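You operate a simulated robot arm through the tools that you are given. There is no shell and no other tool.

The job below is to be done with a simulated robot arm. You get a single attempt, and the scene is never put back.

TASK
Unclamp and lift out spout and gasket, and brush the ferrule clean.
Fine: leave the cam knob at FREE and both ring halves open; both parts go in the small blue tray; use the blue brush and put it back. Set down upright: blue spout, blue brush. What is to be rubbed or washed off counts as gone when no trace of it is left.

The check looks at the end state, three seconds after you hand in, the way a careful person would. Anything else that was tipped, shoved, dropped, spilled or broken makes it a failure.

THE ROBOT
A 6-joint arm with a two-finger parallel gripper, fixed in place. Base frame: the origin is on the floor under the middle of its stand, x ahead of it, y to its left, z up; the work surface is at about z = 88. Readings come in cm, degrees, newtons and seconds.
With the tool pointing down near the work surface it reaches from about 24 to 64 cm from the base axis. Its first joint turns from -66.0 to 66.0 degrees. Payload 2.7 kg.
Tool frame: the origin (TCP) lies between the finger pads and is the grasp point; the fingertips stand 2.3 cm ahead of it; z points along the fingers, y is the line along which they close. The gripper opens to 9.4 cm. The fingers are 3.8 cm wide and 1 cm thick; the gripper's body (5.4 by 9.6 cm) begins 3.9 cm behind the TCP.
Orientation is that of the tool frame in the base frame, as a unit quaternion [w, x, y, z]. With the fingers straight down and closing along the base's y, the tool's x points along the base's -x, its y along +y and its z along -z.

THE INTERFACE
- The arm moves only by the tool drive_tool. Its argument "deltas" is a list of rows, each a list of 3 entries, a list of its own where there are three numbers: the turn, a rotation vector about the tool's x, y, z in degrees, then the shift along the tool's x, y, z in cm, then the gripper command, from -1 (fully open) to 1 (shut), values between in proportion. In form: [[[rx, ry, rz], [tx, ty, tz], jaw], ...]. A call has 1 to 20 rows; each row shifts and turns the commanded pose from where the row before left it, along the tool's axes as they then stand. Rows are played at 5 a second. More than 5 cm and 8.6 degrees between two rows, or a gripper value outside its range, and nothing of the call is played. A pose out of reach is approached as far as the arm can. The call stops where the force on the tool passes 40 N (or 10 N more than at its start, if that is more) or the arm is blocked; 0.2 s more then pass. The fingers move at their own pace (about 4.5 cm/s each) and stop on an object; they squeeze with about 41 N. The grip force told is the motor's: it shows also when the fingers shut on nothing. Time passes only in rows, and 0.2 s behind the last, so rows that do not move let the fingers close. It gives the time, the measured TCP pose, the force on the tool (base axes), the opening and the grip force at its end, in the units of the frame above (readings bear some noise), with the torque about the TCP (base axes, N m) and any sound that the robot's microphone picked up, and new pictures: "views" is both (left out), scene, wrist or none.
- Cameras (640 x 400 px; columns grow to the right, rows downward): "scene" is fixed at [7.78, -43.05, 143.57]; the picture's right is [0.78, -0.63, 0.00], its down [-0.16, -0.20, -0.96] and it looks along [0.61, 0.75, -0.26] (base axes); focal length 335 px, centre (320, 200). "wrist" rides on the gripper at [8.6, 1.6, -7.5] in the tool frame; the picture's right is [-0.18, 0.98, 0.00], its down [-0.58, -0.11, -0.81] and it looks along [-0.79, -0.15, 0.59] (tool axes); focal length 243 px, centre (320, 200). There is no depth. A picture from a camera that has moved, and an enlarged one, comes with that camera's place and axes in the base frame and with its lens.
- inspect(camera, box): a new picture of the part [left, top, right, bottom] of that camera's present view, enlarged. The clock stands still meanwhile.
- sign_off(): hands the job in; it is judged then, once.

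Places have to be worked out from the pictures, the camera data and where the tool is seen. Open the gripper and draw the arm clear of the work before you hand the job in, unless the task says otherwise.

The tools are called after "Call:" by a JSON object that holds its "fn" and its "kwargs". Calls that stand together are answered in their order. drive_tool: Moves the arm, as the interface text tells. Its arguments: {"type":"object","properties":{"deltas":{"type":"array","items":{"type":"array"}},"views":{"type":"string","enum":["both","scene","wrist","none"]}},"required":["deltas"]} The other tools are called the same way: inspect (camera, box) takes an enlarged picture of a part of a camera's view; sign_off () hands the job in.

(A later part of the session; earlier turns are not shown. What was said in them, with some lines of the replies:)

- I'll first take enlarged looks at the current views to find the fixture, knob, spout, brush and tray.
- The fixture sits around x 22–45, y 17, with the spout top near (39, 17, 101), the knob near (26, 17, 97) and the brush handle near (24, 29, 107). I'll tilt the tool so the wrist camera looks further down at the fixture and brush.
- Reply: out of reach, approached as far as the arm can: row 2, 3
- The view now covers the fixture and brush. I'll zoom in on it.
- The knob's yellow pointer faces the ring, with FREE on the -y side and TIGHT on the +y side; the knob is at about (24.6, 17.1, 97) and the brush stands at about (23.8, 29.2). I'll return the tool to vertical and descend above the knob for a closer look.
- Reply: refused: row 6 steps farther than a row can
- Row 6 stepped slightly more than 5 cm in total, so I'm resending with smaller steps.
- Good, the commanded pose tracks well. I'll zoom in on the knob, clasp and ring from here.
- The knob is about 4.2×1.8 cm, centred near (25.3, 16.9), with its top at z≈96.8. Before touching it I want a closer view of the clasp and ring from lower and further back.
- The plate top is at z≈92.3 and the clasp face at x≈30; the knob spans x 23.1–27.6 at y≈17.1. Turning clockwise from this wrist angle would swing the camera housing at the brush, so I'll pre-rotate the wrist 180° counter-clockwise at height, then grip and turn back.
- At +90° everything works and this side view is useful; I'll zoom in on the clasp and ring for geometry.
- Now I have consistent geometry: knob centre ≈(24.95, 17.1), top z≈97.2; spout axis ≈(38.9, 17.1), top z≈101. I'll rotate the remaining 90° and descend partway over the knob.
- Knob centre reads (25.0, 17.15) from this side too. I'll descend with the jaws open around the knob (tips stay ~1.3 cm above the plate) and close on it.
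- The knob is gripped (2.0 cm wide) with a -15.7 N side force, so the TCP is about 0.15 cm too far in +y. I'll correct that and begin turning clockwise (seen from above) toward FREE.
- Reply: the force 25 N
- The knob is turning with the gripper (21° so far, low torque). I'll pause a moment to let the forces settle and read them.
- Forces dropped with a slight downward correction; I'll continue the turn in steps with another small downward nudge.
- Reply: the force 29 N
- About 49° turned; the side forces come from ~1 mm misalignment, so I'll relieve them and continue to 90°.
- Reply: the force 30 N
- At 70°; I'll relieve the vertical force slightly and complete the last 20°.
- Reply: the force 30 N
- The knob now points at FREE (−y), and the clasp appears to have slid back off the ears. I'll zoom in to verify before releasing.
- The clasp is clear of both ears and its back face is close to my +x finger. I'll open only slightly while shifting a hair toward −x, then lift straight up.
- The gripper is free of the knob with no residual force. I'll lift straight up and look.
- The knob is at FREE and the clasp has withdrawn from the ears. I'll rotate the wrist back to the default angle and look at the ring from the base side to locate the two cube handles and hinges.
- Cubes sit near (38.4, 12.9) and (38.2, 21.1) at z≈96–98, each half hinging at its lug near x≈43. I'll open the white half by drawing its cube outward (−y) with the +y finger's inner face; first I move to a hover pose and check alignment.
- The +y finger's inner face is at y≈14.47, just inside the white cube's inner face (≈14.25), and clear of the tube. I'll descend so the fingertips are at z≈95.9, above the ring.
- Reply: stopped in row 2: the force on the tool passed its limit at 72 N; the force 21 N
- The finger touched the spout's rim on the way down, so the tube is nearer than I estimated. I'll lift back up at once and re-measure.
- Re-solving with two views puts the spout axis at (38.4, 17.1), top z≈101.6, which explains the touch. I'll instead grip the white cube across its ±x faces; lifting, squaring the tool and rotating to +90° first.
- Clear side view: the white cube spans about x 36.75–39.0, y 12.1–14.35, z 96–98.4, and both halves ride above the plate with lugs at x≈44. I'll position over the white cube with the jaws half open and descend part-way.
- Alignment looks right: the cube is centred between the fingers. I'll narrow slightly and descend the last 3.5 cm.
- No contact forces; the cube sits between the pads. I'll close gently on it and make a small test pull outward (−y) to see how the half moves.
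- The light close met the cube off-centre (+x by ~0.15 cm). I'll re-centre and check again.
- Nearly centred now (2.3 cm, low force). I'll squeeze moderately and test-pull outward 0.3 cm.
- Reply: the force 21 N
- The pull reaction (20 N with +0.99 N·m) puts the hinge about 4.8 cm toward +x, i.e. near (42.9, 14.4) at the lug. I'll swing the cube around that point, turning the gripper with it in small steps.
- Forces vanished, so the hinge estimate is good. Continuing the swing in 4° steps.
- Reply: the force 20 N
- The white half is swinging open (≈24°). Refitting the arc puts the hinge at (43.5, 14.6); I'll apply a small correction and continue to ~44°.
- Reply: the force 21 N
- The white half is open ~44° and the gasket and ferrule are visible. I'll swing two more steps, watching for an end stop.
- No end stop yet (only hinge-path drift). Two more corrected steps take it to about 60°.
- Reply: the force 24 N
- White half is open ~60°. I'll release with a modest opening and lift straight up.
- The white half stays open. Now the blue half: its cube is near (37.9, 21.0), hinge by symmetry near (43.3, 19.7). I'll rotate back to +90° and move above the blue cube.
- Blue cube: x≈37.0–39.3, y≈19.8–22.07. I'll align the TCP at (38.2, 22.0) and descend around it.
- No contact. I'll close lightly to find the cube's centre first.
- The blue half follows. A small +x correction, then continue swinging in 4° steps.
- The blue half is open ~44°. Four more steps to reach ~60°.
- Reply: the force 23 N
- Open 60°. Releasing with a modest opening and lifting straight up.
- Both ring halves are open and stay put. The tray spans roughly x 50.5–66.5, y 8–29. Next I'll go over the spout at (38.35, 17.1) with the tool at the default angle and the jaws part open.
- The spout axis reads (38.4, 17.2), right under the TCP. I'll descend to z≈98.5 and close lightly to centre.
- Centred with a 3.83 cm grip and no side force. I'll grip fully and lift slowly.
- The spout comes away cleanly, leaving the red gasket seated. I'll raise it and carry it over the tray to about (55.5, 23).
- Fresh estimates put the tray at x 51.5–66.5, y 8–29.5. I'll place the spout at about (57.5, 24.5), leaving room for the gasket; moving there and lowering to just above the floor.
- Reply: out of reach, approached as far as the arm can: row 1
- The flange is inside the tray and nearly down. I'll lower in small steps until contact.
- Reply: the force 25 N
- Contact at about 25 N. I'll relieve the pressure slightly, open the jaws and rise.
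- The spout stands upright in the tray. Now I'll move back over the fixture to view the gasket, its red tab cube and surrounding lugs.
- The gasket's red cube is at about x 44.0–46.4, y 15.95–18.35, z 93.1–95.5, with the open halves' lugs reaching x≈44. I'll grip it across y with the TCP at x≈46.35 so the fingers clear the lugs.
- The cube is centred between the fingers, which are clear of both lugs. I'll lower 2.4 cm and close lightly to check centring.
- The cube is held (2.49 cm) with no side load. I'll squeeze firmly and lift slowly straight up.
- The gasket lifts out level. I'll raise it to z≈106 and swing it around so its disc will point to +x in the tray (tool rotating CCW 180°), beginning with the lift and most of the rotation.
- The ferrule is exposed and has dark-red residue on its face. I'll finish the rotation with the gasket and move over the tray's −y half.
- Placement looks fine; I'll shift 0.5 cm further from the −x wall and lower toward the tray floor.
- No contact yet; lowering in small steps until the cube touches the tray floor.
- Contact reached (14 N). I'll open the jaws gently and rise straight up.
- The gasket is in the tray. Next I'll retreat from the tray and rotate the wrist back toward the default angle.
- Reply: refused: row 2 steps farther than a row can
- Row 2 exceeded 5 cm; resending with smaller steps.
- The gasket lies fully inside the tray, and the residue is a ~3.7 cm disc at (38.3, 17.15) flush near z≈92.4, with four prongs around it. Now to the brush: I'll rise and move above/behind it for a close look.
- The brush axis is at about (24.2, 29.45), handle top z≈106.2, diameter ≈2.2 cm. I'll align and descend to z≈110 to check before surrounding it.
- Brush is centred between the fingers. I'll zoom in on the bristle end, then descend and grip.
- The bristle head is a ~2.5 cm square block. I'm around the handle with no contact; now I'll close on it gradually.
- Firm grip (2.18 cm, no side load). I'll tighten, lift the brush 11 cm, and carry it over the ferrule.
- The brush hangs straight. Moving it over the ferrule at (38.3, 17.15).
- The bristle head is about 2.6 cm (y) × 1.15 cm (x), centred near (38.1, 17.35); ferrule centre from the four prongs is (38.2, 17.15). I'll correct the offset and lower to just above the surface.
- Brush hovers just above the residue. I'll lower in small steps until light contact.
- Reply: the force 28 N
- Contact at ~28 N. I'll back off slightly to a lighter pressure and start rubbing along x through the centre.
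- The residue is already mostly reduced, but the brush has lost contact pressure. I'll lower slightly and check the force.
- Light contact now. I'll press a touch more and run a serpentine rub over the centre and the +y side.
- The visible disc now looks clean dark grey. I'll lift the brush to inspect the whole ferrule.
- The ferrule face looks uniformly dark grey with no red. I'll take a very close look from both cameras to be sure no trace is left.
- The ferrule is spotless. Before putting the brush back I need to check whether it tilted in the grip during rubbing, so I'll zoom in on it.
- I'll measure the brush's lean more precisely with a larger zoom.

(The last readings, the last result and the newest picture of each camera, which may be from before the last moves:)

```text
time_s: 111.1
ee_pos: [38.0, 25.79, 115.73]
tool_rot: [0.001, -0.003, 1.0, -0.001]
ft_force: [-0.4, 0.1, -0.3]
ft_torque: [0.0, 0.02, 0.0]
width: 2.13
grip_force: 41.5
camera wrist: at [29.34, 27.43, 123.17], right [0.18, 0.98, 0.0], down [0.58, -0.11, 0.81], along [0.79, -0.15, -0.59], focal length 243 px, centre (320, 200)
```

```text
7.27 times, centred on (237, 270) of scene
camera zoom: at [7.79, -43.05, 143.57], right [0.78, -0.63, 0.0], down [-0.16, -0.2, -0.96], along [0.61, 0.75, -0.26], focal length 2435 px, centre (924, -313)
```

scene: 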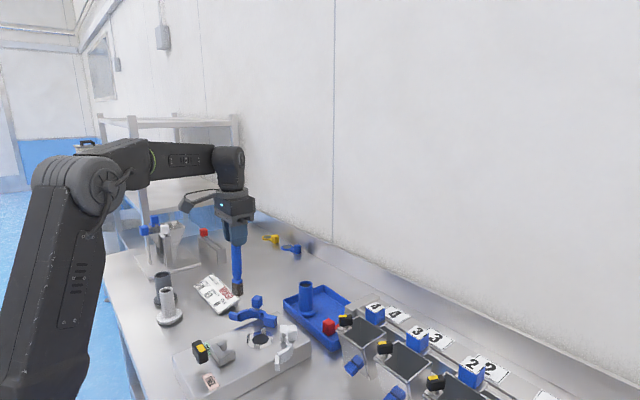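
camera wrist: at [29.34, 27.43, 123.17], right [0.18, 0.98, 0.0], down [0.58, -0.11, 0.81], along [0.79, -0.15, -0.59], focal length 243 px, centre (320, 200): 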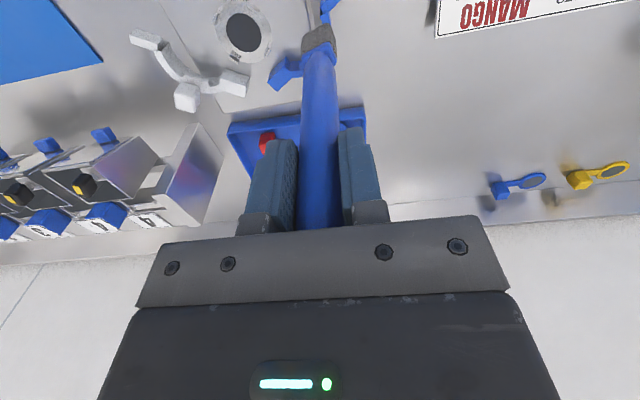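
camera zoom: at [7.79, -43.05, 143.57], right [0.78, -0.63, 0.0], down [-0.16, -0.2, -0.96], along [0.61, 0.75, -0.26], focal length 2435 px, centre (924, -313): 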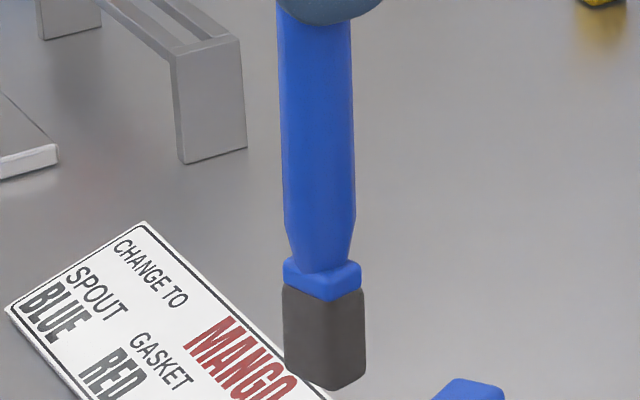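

The brush leans roughly 2° in the grip (bottom toward −x). I'll carry it back above its spot, lower to just above the table and compare with its original upright look.

Call:
{"fn": "drive_tool", "kwargs": {"deltas": [[[0, 0, 0], [4.65, 1.19, 0], 0.9], [[0, 0, 0], [4.65, 1.19, 0], 0.9], [[0, 0, 0], [4.65, 1.19, 0], 0.9], [[0, 0, 0], [0, 0, 4], 0.9], [[0, 0, 0], [0, 0, 4], 0.9], [[0, 0, 0], [0, 0, 2], 0.9], [[0, 0, 0], [0, 0, 0], 0.9]], "views": "both"}}

Call:
{"fn": "inspect", "kwargs": {"camera": "scene", "box": [150, 270, 220, 360]}}

Call:
{"fn": "inspect", "kwargs": {"camera": "wrist", "box": [260, 0, 400, 120]}}

```text
time_s: 112.7
ee_pos: [23.93, 28.94, 105.92]
tool_rot: [0.001, -0.001, 1.0, -0.001]
ft_force: [-0.3, 0.4, -0.4]
ft_torque: [-0.02, -0.04, -0.02]
width: 2.13
grip_force: 41.2
camera wrist: at [15.27, 30.7, 113.36], right [0.18, 0.98, 0.0], down [0.58, -0.11, 0.81], along [0.79, -0.15, -0.59], focal length 243 px, centre (320, 200)
```

scene: 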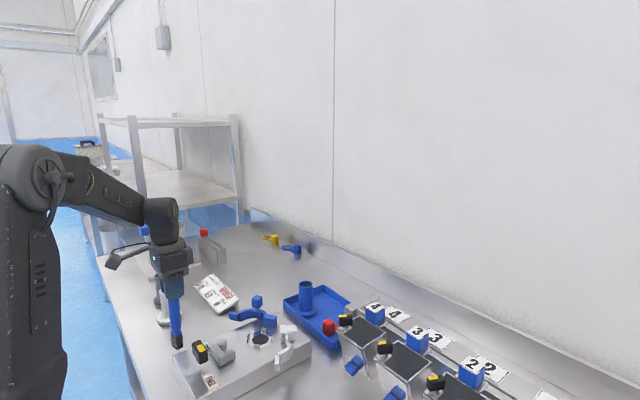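
wrist: 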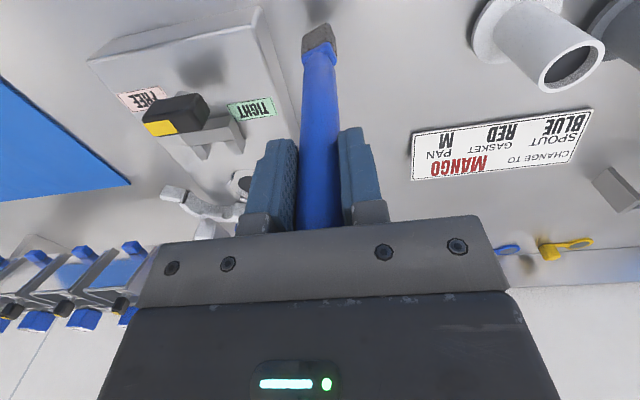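

```text
4.44 times, centred on (185, 315) of scene
camera zoom: at [7.78, -43.05, 143.57], right [0.78, -0.63, 0.0], down [-0.16, -0.2, -0.96], along [0.61, 0.75, -0.26], focal length 1488 px, centre (920, -311)
```

zoom: 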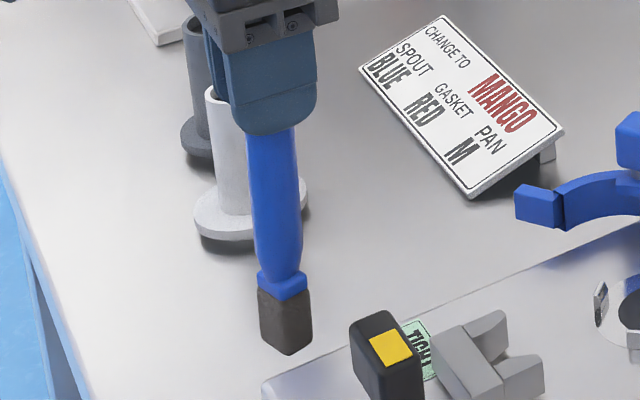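

```text
3.33 times, centred on (330, 60) of wrist
camera zoom: at [15.27, 30.7, 113.36], right [0.18, 0.98, 0.0], down [0.58, -0.11, 0.81], along [0.79, -0.15, -0.59], focal length 809 px, centre (287, 667)
```

zoom: 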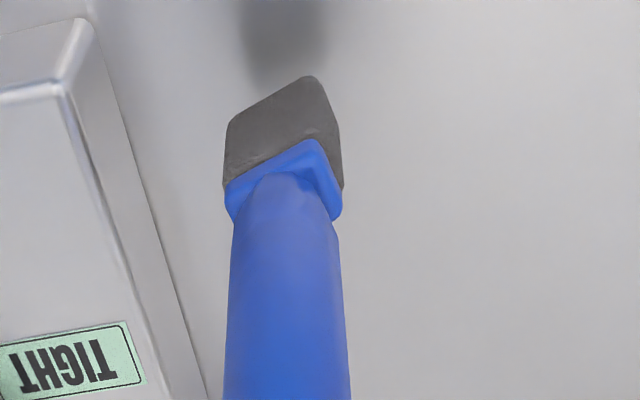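

Here the brush leans about 3° with its bottom toward −x. I'll tilt the tool −3° about its closing axis to bring the brush vertical and re-measure.

Call:
{"fn": "drive_tool", "kwargs": {"deltas": [[[0, -1.5, 0], [0, 0.2, 0], 0.9], [[0, -1.5, 0], [0, 0.1, 0], 0.9], [[0, 0, 0], [0, 0, 0], 0.9]], "views": "none"}}

Call:
{"fn": "inspect", "kwargs": {"camera": "scene", "box": [155, 295, 205, 358]}}

Call:
{"fn": "inspect", "kwargs": {"camera": "wrist", "box": [260, 0, 400, 120]}}

```text
time_s: 113.5
ee_pos: [24.11, 29.3, 105.92]
tool_rot: [0.028, -0.002, 1.0, -0.001]
ft_force: [-0.2, 0.0, -0.9]
ft_torque: [-0.03, -0.01, -0.07]
width: 2.13
grip_force: 40.3
```

```text
6.35 times, centred on (180, 326) of scene
camera zoom: at [7.78, -43.05, 143.57], right [0.78, -0.63, 0.0], down [-0.16, -0.2, -0.96], along [0.61, 0.75, -0.26], focal length 2126 px, centre (1209, -603)
```

zoom: 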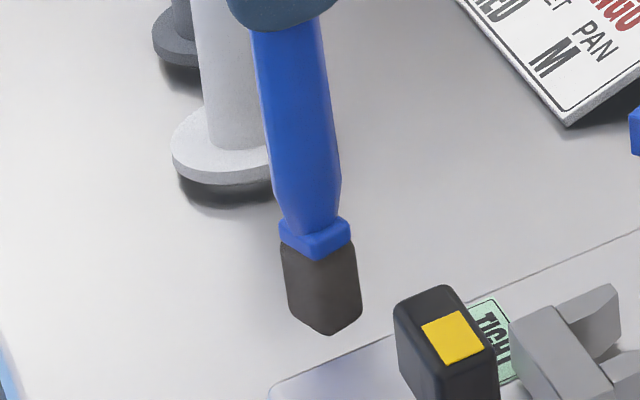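

```text
3.33 times, centred on (330, 60) of wrist
camera zoom: at [14.95, 30.99, 112.85], right [0.18, 0.98, 0.01], down [0.54, -0.11, 0.84], along [0.82, -0.15, -0.55], focal length 809 px, centre (287, 667)
```

zoom: 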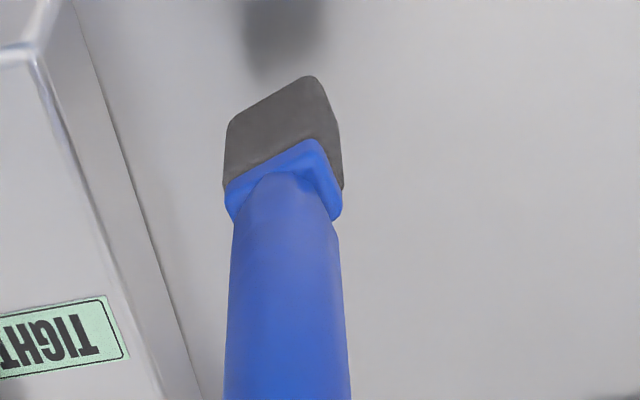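

Call:
{"fn": "inspect", "kwargs": {"camera": "scene", "box": [160, 297, 200, 333]}}

Call:
{"fn": "inspect", "kwargs": {"camera": "scene", "box": [160, 325, 200, 361]}}

```text
11.11 times, centred on (180, 315) of scene
camera zoom: at [7.78, -43.05, 143.57], right [0.78, -0.63, 0.0], down [-0.16, -0.2, -0.96], along [0.61, 0.75, -0.26], focal length 3720 px, centre (1876, -1078)
```

zoom: 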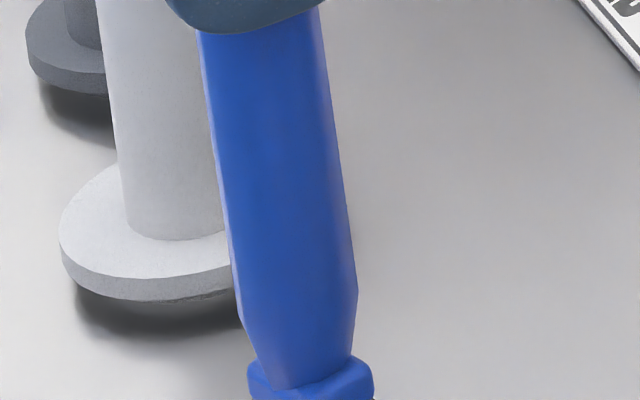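

```text
11.11 times, centred on (180, 343) of scene
camera zoom: at [7.78, -43.05, 143.57], right [0.78, -0.63, 0.0], down [-0.16, -0.2, -0.96], along [0.61, 0.75, -0.26], focal length 3720 px, centre (1876, -1389)
```

zoom: 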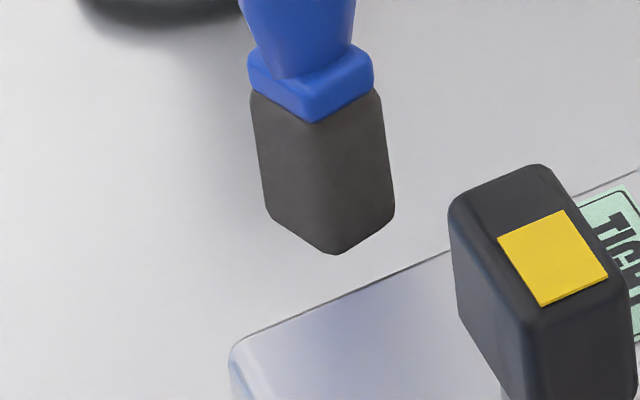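

The brush is now within about 1° of vertical. I'll trim back half a degree and lower vertically toward the table.

Call:
{"fn": "drive_tool", "kwargs": {"deltas": [[[0, 0.5, 0], [0, 0.05, 0], 0.9], [[0, 0, 0], [0.035, 0, 0.8], 0.9], [[0, 0, 0], [0.035, 0, 0.8], 0.9], [[0, 0, 0], [0.02, 0, 0.4], 0.9], [[0, 0, 0], [0, 0, 0], 0.9]], "views": "none"}}

```text
time_s: 114.7
ee_pos: [23.97, 29.24, 103.81]
tool_rot: [0.023, -0.001, 1.0, -0.001]
ft_force: [0.2, -1.1, -1.2]
ft_torque: [-0.01, 0.0, 0.0]
width: 2.15
grip_force: 41.0
```

Call:
{"fn": "drive_tool", "kwargs": {"deltas": [[[0, 0, 0], [0.01, 0, 0.2], 0.9], [[0, 0, 0], [0, 0, 0], 0.9]], "views": "none"}}

```text
time_s: 115.3
ee_pos: [24.14, 29.2, 103.75]
tool_rot: [0.022, -0.002, 1.0, -0.001]
ft_force: [-0.1, 0.3, -1.3]
ft_torque: [-0.03, 0.01, -0.03]
width: 2.13
grip_force: 41.3
```

Call:
{"fn": "drive_tool", "kwargs": {"deltas": [[[0, 0, 0], [0.01, 0, 0.15], 0.9], [[0, 0, 0], [0, 0, 0], 0.9]], "views": "none"}}

```text
time_s: 115.9
ee_pos: [24.16, 29.31, 103.56]
tool_rot: [0.023, -0.002, 1.0, 0.0]
ft_force: [0.0, -0.1, -0.7]
ft_torque: [0.01, 0.0, -0.02]
width: 2.11
grip_force: 41.4
```

Call:
{"fn": "drive_tool", "kwargs": {"deltas": [[[0, 0, 0], [0.01, 0, 0.12], 0.9], [[0, 0, 0], [0, 0, 0], 0.9]], "views": "none"}}

```text
time_s: 116.5
ee_pos: [24.12, 29.29, 103.4]
tool_rot: [0.023, -0.001, 1.0, -0.001]
ft_force: [0.4, 0.4, -0.6]
ft_torque: [0.0, 0.0, -0.02]
width: 2.15
grip_force: 41.2
```

Call:
{"fn": "drive_tool", "kwargs": {"deltas": [[[0, 0, 0], [0.01, 0, 0.12], 0.9], [[0, 0, 0], [0, 0, 0], 0.9]], "views": "none"}}

```text
time_s: 117.1
ee_pos: [24.0, 29.39, 103.53]
tool_rot: [0.023, -0.001, 1.0, 0.0]
ft_force: [-2.0, -3.0, 13.8]
ft_torque: [-0.3, 0.44, -0.03]
width: 2.13
grip_force: 41.4
```

Contact at 14 N; the torque shows the −x/+y corner of the base touching first, meaning I over-corrected the lean a little. I'll raise slightly, trim +0.8° and touch again to compare.

Call:
{"fn": "drive_tool", "kwargs": {"deltas": [[[0, 0, 0], [0, 0, -0.25], 0.9], [[0, 0.8, 0], [0, 0, 0], 0.9], [[0, 0, 0], [0, 0, 0.15], 0.9], [[0, 0, 0], [0, 0, 0.1], 0.9], [[0, 0, 0], [0, 0, 0], 0.9]], "views": "none"}}

```text
time_s: 118.3
ee_pos: [24.12, 29.23, 103.41]
tool_rot: [0.017, -0.002, 1.0, 0.0]
ft_force: [-1.1, -0.9, 7.7]
ft_torque: [-0.13, 0.02, -0.02]
width: 2.12
grip_force: 41.6
```

Call:
{"fn": "drive_tool", "kwargs": {"deltas": [[[0, 0, 0], [0, 0, 0.06], 0.9], [[0, 0, 0], [0, 0, 0], 0.9], [[0, 0, 0], [0, 0, 0], 0.9]], "views": "none"}}

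Call:
{"fn": "inspect", "kwargs": {"camera": "scene", "box": [160, 297, 200, 333]}}

Call:
{"fn": "inspect", "kwargs": {"camera": "scene", "box": [160, 325, 200, 361]}}

```text
time_s: 119.1
ee_pos: [24.1, 29.24, 103.45]
tool_rot: [0.016, -0.002, 1.0, 0.0]
ft_force: [-3.2, -2.1, 25.0]
ft_torque: [-0.35, 0.45, -0.01]
width: 2.13
grip_force: 40.3
```

```text
11.11 times, centred on (180, 315) of scene
camera zoom: at [7.76, -43.08, 143.56], right [0.78, -0.63, 0.0], down [-0.16, -0.2, -0.96], along [0.61, 0.75, -0.26], focal length 3720 px, centre (1876, -1078)
```

zoom: 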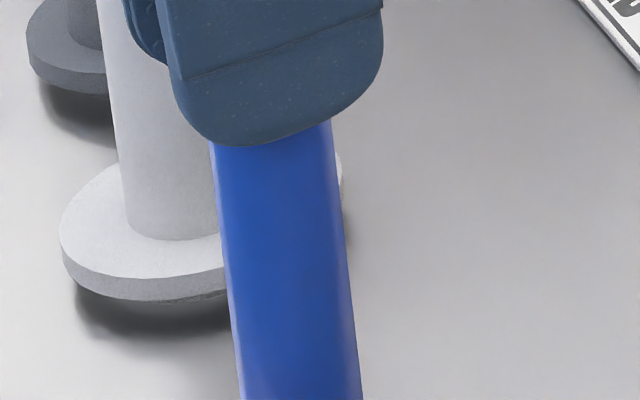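

```text
11.11 times, centred on (180, 343) of scene
camera zoom: at [7.76, -43.08, 143.56], right [0.78, -0.63, 0.0], down [-0.16, -0.2, -0.96], along [0.61, 0.75, -0.26], focal length 3720 px, centre (1876, -1389)
```

zoom: 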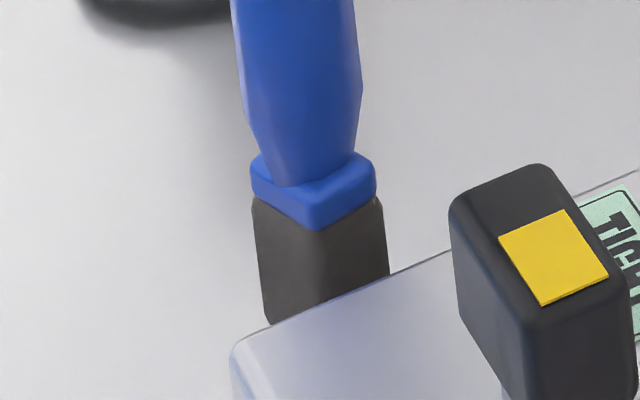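

The centre of pressure is now inside the base (flush contact) and the handle looks vertical. I'll ease the pressure and open the fingers slowly.

Call:
{"fn": "drive_tool", "kwargs": {"deltas": [[[0, 0, 0], [0, 0, -0.07], 0.9], [[0, 0, 0], [0, 0, 0], 0.6], [[0, 0, 0], [0, 0, 0], 0.5], [[0, 0, 0], [0, 0, 0], 0.4], [[0, 0, 0], [0, 0, 0], 0.2], [[0, 0, 0], [0, 0, 0], 0.0], [[0, 0, 0], [0, 0, 0], -0.2], [[0, 0, 0], [0, 0, 0], -0.2]], "views": "both"}}

Call:
{"fn": "inspect", "kwargs": {"camera": "scene", "box": [145, 270, 215, 360]}}

```text
time_s: 120.9
ee_pos: [24.04, 29.19, 103.33]
tool_rot: [0.015, -0.002, 1.0, 0.0]
ft_force: [-0.1, -0.4, -0.5]
ft_torque: [-0.02, -0.04, 0.0]
width: 5.63
grip_force: 0.0
camera wrist: at [15.15, 30.98, 110.54], right [0.18, 0.98, 0.0], down [0.56, -0.11, 0.82], along [0.81, -0.15, -0.57], focal length 243 px, centre (320, 200)
```

scene: 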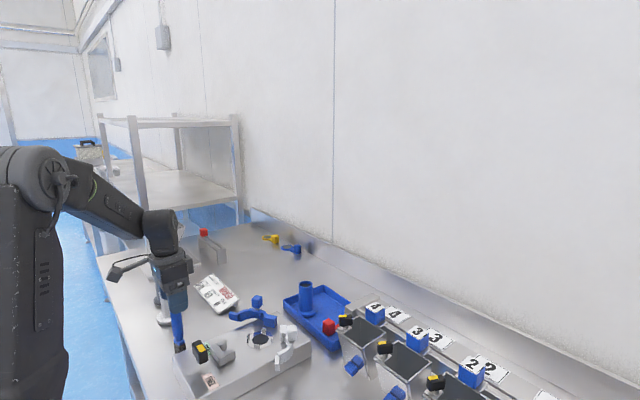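
wrist: 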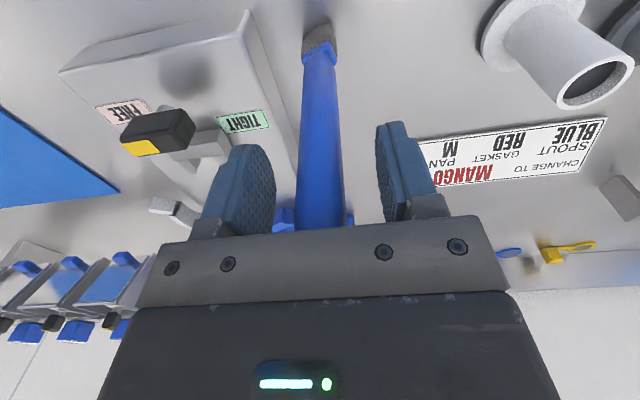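

```text
4.44 times, centred on (180, 315) of scene
camera zoom: at [7.78, -43.05, 143.57], right [0.78, -0.63, 0.0], down [-0.16, -0.2, -0.96], along [0.61, 0.75, -0.26], focal length 1488 px, centre (942, -311)
```

zoom: 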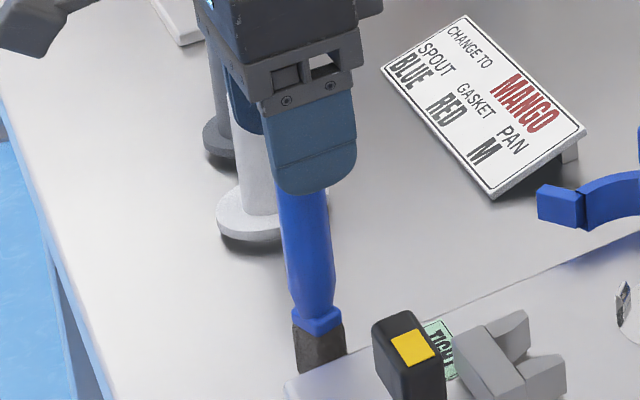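

The brush stands on its own with the jaws open around it. I'll rise straight up and clear it.

Call:
{"fn": "drive_tool", "kwargs": {"deltas": [[[0, 0, 0], [-0.05, 0, -1.5], -0.2], [[0, 0, 0], [-0.1, 0, -3], -0.2], [[0, 0, 0], [-0.1, 0, -3], -0.2], [[0, 0, 0], [-0.1, 0, -3.5], -0.2], [[0, 0, 0], [-0.1, 0, -3.5], -0.2], [[0, 1.8, 0], [0, 0, 0], -0.2], [[0, 0, 0], [0, 0, 0], -0.2]], "views": "both"}}

Call:
{"fn": "inspect", "kwargs": {"camera": "scene", "box": [145, 270, 215, 360]}}

Call:
{"fn": "inspect", "kwargs": {"camera": "wrist", "box": [220, 0, 420, 150]}}

```text
time_s: 122.5
ee_pos: [24.16, 29.31, 117.93]
tool_rot: [0.001, -0.002, 1.0, -0.001]
ft_force: [0.6, -0.1, 0.3]
ft_torque: [0.0, -0.01, -0.01]
width: 5.63
grip_force: 0.0
camera wrist: at [15.52, 31.08, 125.29], right [0.18, 0.98, 0.0], down [0.58, -0.11, 0.81], along [0.79, -0.15, -0.59], focal length 243 px, centre (320, 200)
```

scene: 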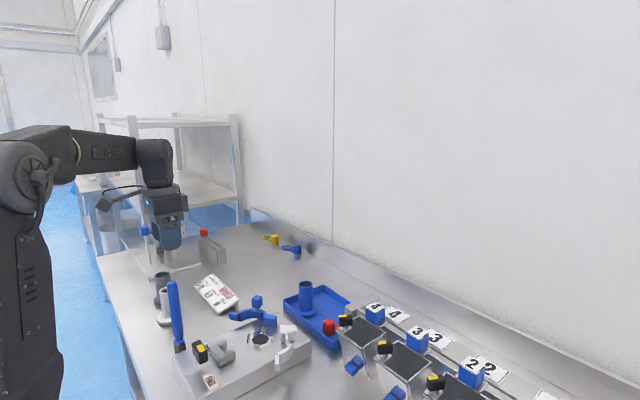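
wrist: 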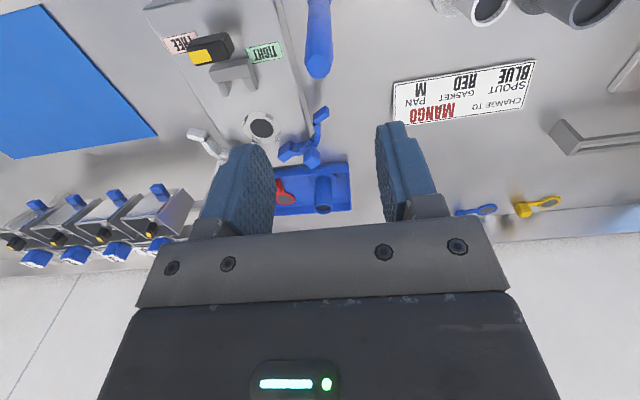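

```text
4.44 times, centred on (180, 315) of scene
camera zoom: at [7.78, -43.05, 143.57], right [0.78, -0.63, 0.0], down [-0.16, -0.2, -0.96], along [0.61, 0.75, -0.26], focal length 1488 px, centre (942, -311)
```

zoom: 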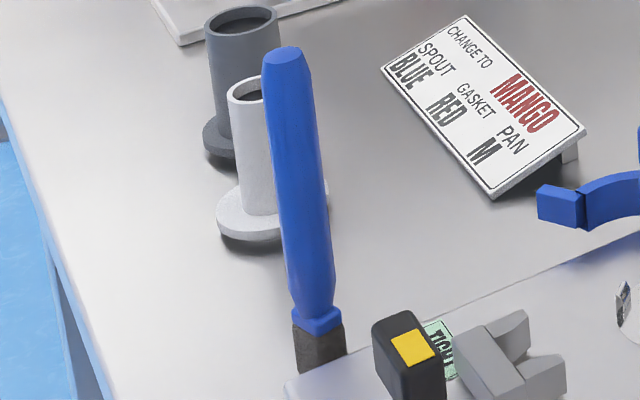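

```text
2.67 times, centred on (320, 75) of wrist
camera zoom: at [15.52, 31.08, 125.29], right [0.18, 0.98, 0.0], down [0.58, -0.11, 0.81], along [0.79, -0.15, -0.59], focal length 647 px, centre (320, 533)
```

zoom: 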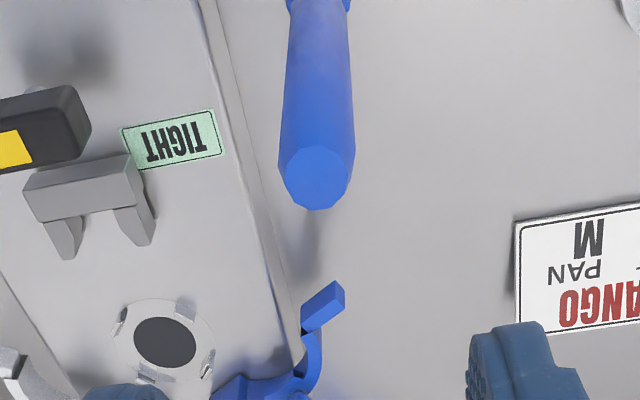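

The brush stands upright at its original spot, the knob points at FREE, both halves are open and the ferrule is clean. I'll open the gripper and withdraw to the starting pose, then do a final check.

Call:
{"fn": "drive_tool", "kwargs": {"deltas": [[[0, 0, 0], [0, 0, -4], -1], [[0, 0, 0], [0, 0, -4], -1], [[0, 0, 0], [0, -2, -4], -1], [[0, 0, 0], [0.5, -3.5, -2.5], -1], [[0, 0, 0], [0.5, -3.5, 0], -1], [[0, 0, 0], [0.5, -1.5, 0], -1], [[0, 0, 0], [0, 0, 0], -1]], "views": "both"}}

Call:
{"fn": "inspect", "kwargs": {"camera": "scene", "box": [150, 265, 390, 400]}}

Call:
{"fn": "inspect", "kwargs": {"camera": "wrist", "box": [220, 0, 440, 140]}}

Call:
{"fn": "inspect", "kwargs": {"camera": "scene", "box": [110, 200, 330, 340]}}

```text
time_s: 124.1
ee_pos: [22.56, 18.84, 132.46]
tool_rot: [0.0, -0.002, 1.0, -0.001]
ft_force: [0.7, 0.3, 0.4]
ft_torque: [-0.01, 0.0, 0.0]
width: 9.41
grip_force: 0.0
camera wrist: at [13.82, 20.61, 139.83], right [0.18, 0.98, 0.0], down [0.58, -0.11, 0.81], along [0.79, -0.15, -0.59], focal length 243 px, centre (320, 200)
```

scene: 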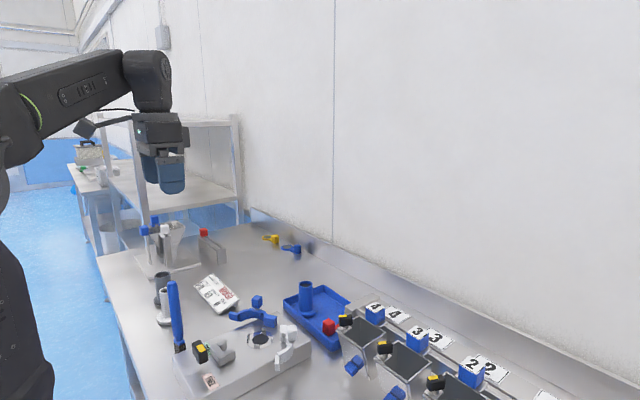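
wrist: 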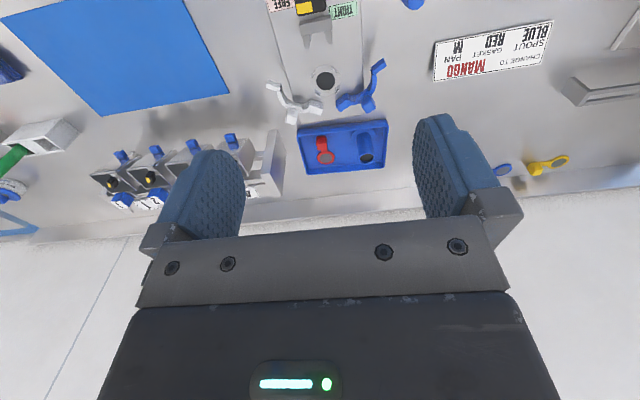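

```text
2.67 times, centred on (270, 332) of scene
camera zoom: at [7.78, -43.05, 143.57], right [0.78, -0.63, 0.0], down [-0.16, -0.2, -0.96], along [0.61, 0.75, -0.26], focal length 893 px, centre (453, -153)
```

zoom: 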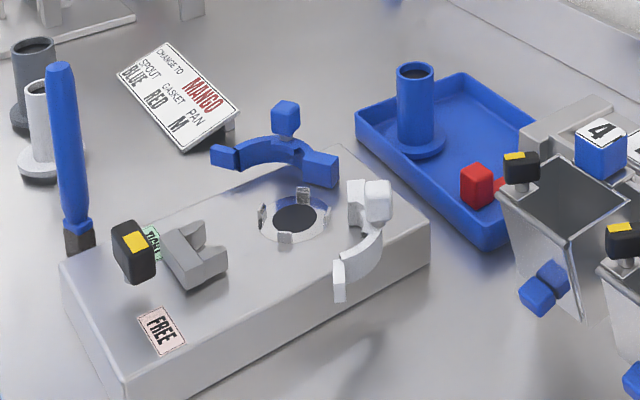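

```text
2.86 times, centred on (330, 70) of wrist
camera zoom: at [13.82, 20.61, 139.83], right [0.18, 0.98, 0.0], down [0.58, -0.11, 0.81], along [0.79, -0.15, -0.59], focal length 693 px, centre (291, 571)
```

zoom: 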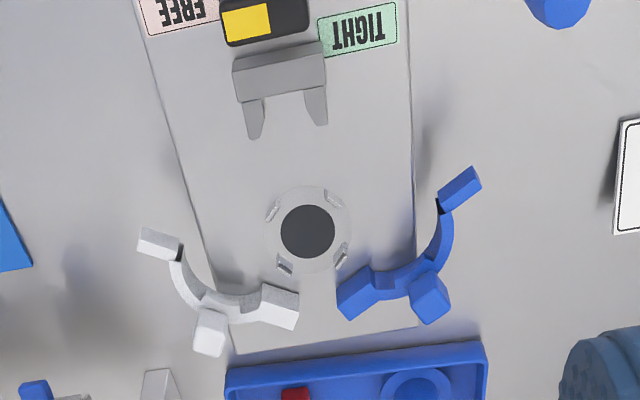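

```text
2.86 times, centred on (220, 270) of scene
camera zoom: at [7.78, -43.05, 143.57], right [0.78, -0.63, 0.0], down [-0.16, -0.2, -0.96], along [0.61, 0.75, -0.26], focal length 957 px, centre (606, 0)
```

zoom: 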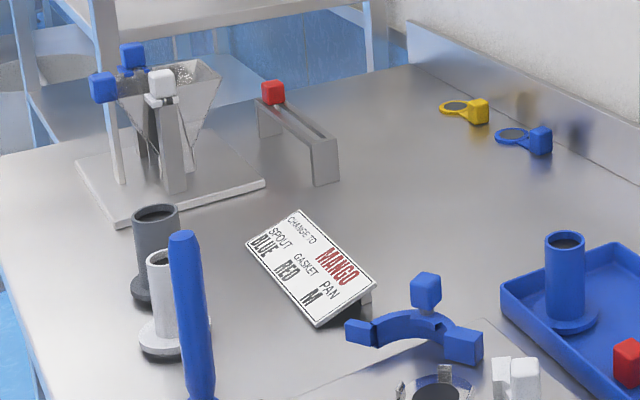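

Everything elsewhere looks undisturbed. One last close look at the tray contents and the knob before handing in.

Call:
{"fn": "inspect", "kwargs": {"camera": "wrist", "box": [285, 105, 405, 185]}}

Call:
{"fn": "inspect", "kwargs": {"camera": "wrist", "box": [250, 0, 380, 60]}}

Call:
{"fn": "inspect", "kwargs": {"camera": "wrist", "box": [0, 0, 290, 240]}}

```text
5.00 times, centred on (345, 145) of wrist
camera zoom: at [13.82, 20.61, 139.83], right [0.18, 0.98, 0.0], down [0.58, -0.11, 0.81], along [0.79, -0.15, -0.59], focal length 1213 px, centre (195, 475)
```

zoom: 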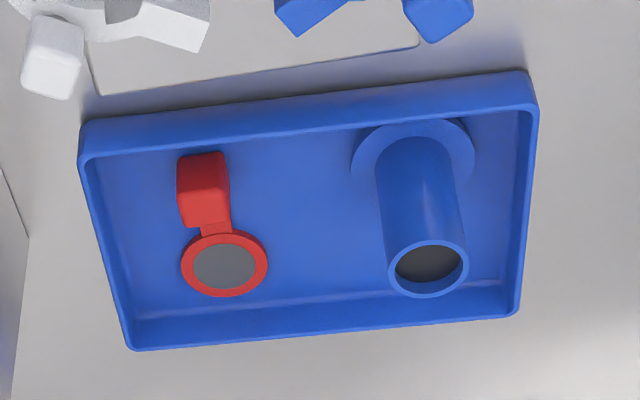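

```text
4.92 times, centred on (315, 30) of wrist
camera zoom: at [13.82, 20.61, 139.83], right [0.18, 0.98, 0.0], down [0.58, -0.11, 0.81], along [0.79, -0.15, -0.59], focal length 1194 px, centre (345, 1037)
```

zoom: 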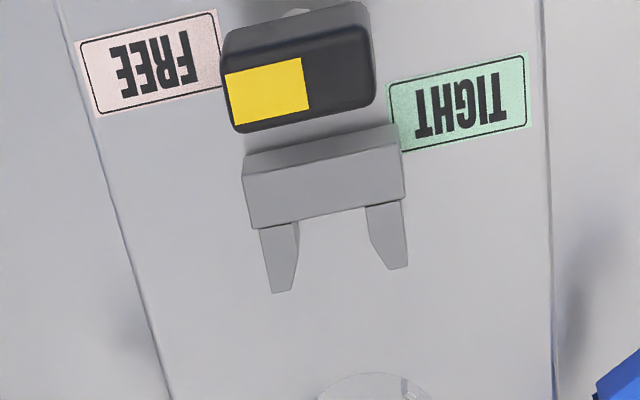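

```text
1.67 times, centred on (145, 120) of wrist
camera zoom: at [13.82, 20.61, 139.83], right [0.18, 0.98, 0.0], down [0.58, -0.11, 0.81], along [0.79, -0.15, -0.59], focal length 404 px, centre (612, 333)
```

zoom: 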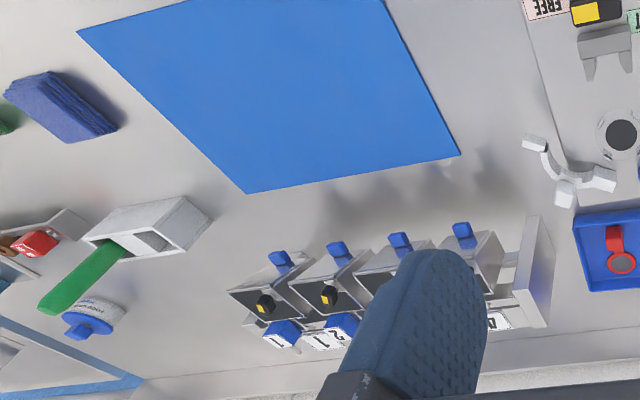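

The end state checks out:
- The knob points squarely at FREE and the clasp is drawn back.
- Both ring halves are open.
- The spout is upright in the blue tray, with the gasket lying beside it.
- The ferrule is clean.
- The blue brush is standing at its spot.
- The arm is clear with the gripper open.

I'm handing the job in.

Call:
{"fn": "sign_off", "kwargs": {}}

```text
The job is handed in.
```

I finished the job and handed it in; no verdict has come back. My last pictures before hand-in showed:

- **Clamp:** The cam knob points at FREE, the clasp is drawn back, and both ring halves are open about 60°.
- **Parts:** The blue spout stands upright in the small blue tray. The red gasket lies beside it, fully inside.
- **Ferrule:** It was rubbed with the blue brush. Close-ups from both cameras show no trace of red.
- **Brush:** It is back upright at its original spot, within about 0.3 cm. It is turned roughly 20° about its own axis compared with the start.
- **Arm:** The gripper is open and withdrawn to the starting pose.

While I was working on the white half, a finger came down on the spout's rim and the arm stopped at 72 N. I saw no damage or movement, and the spout lifted out normally afterwards. I saw nothing else moved or knocked over.
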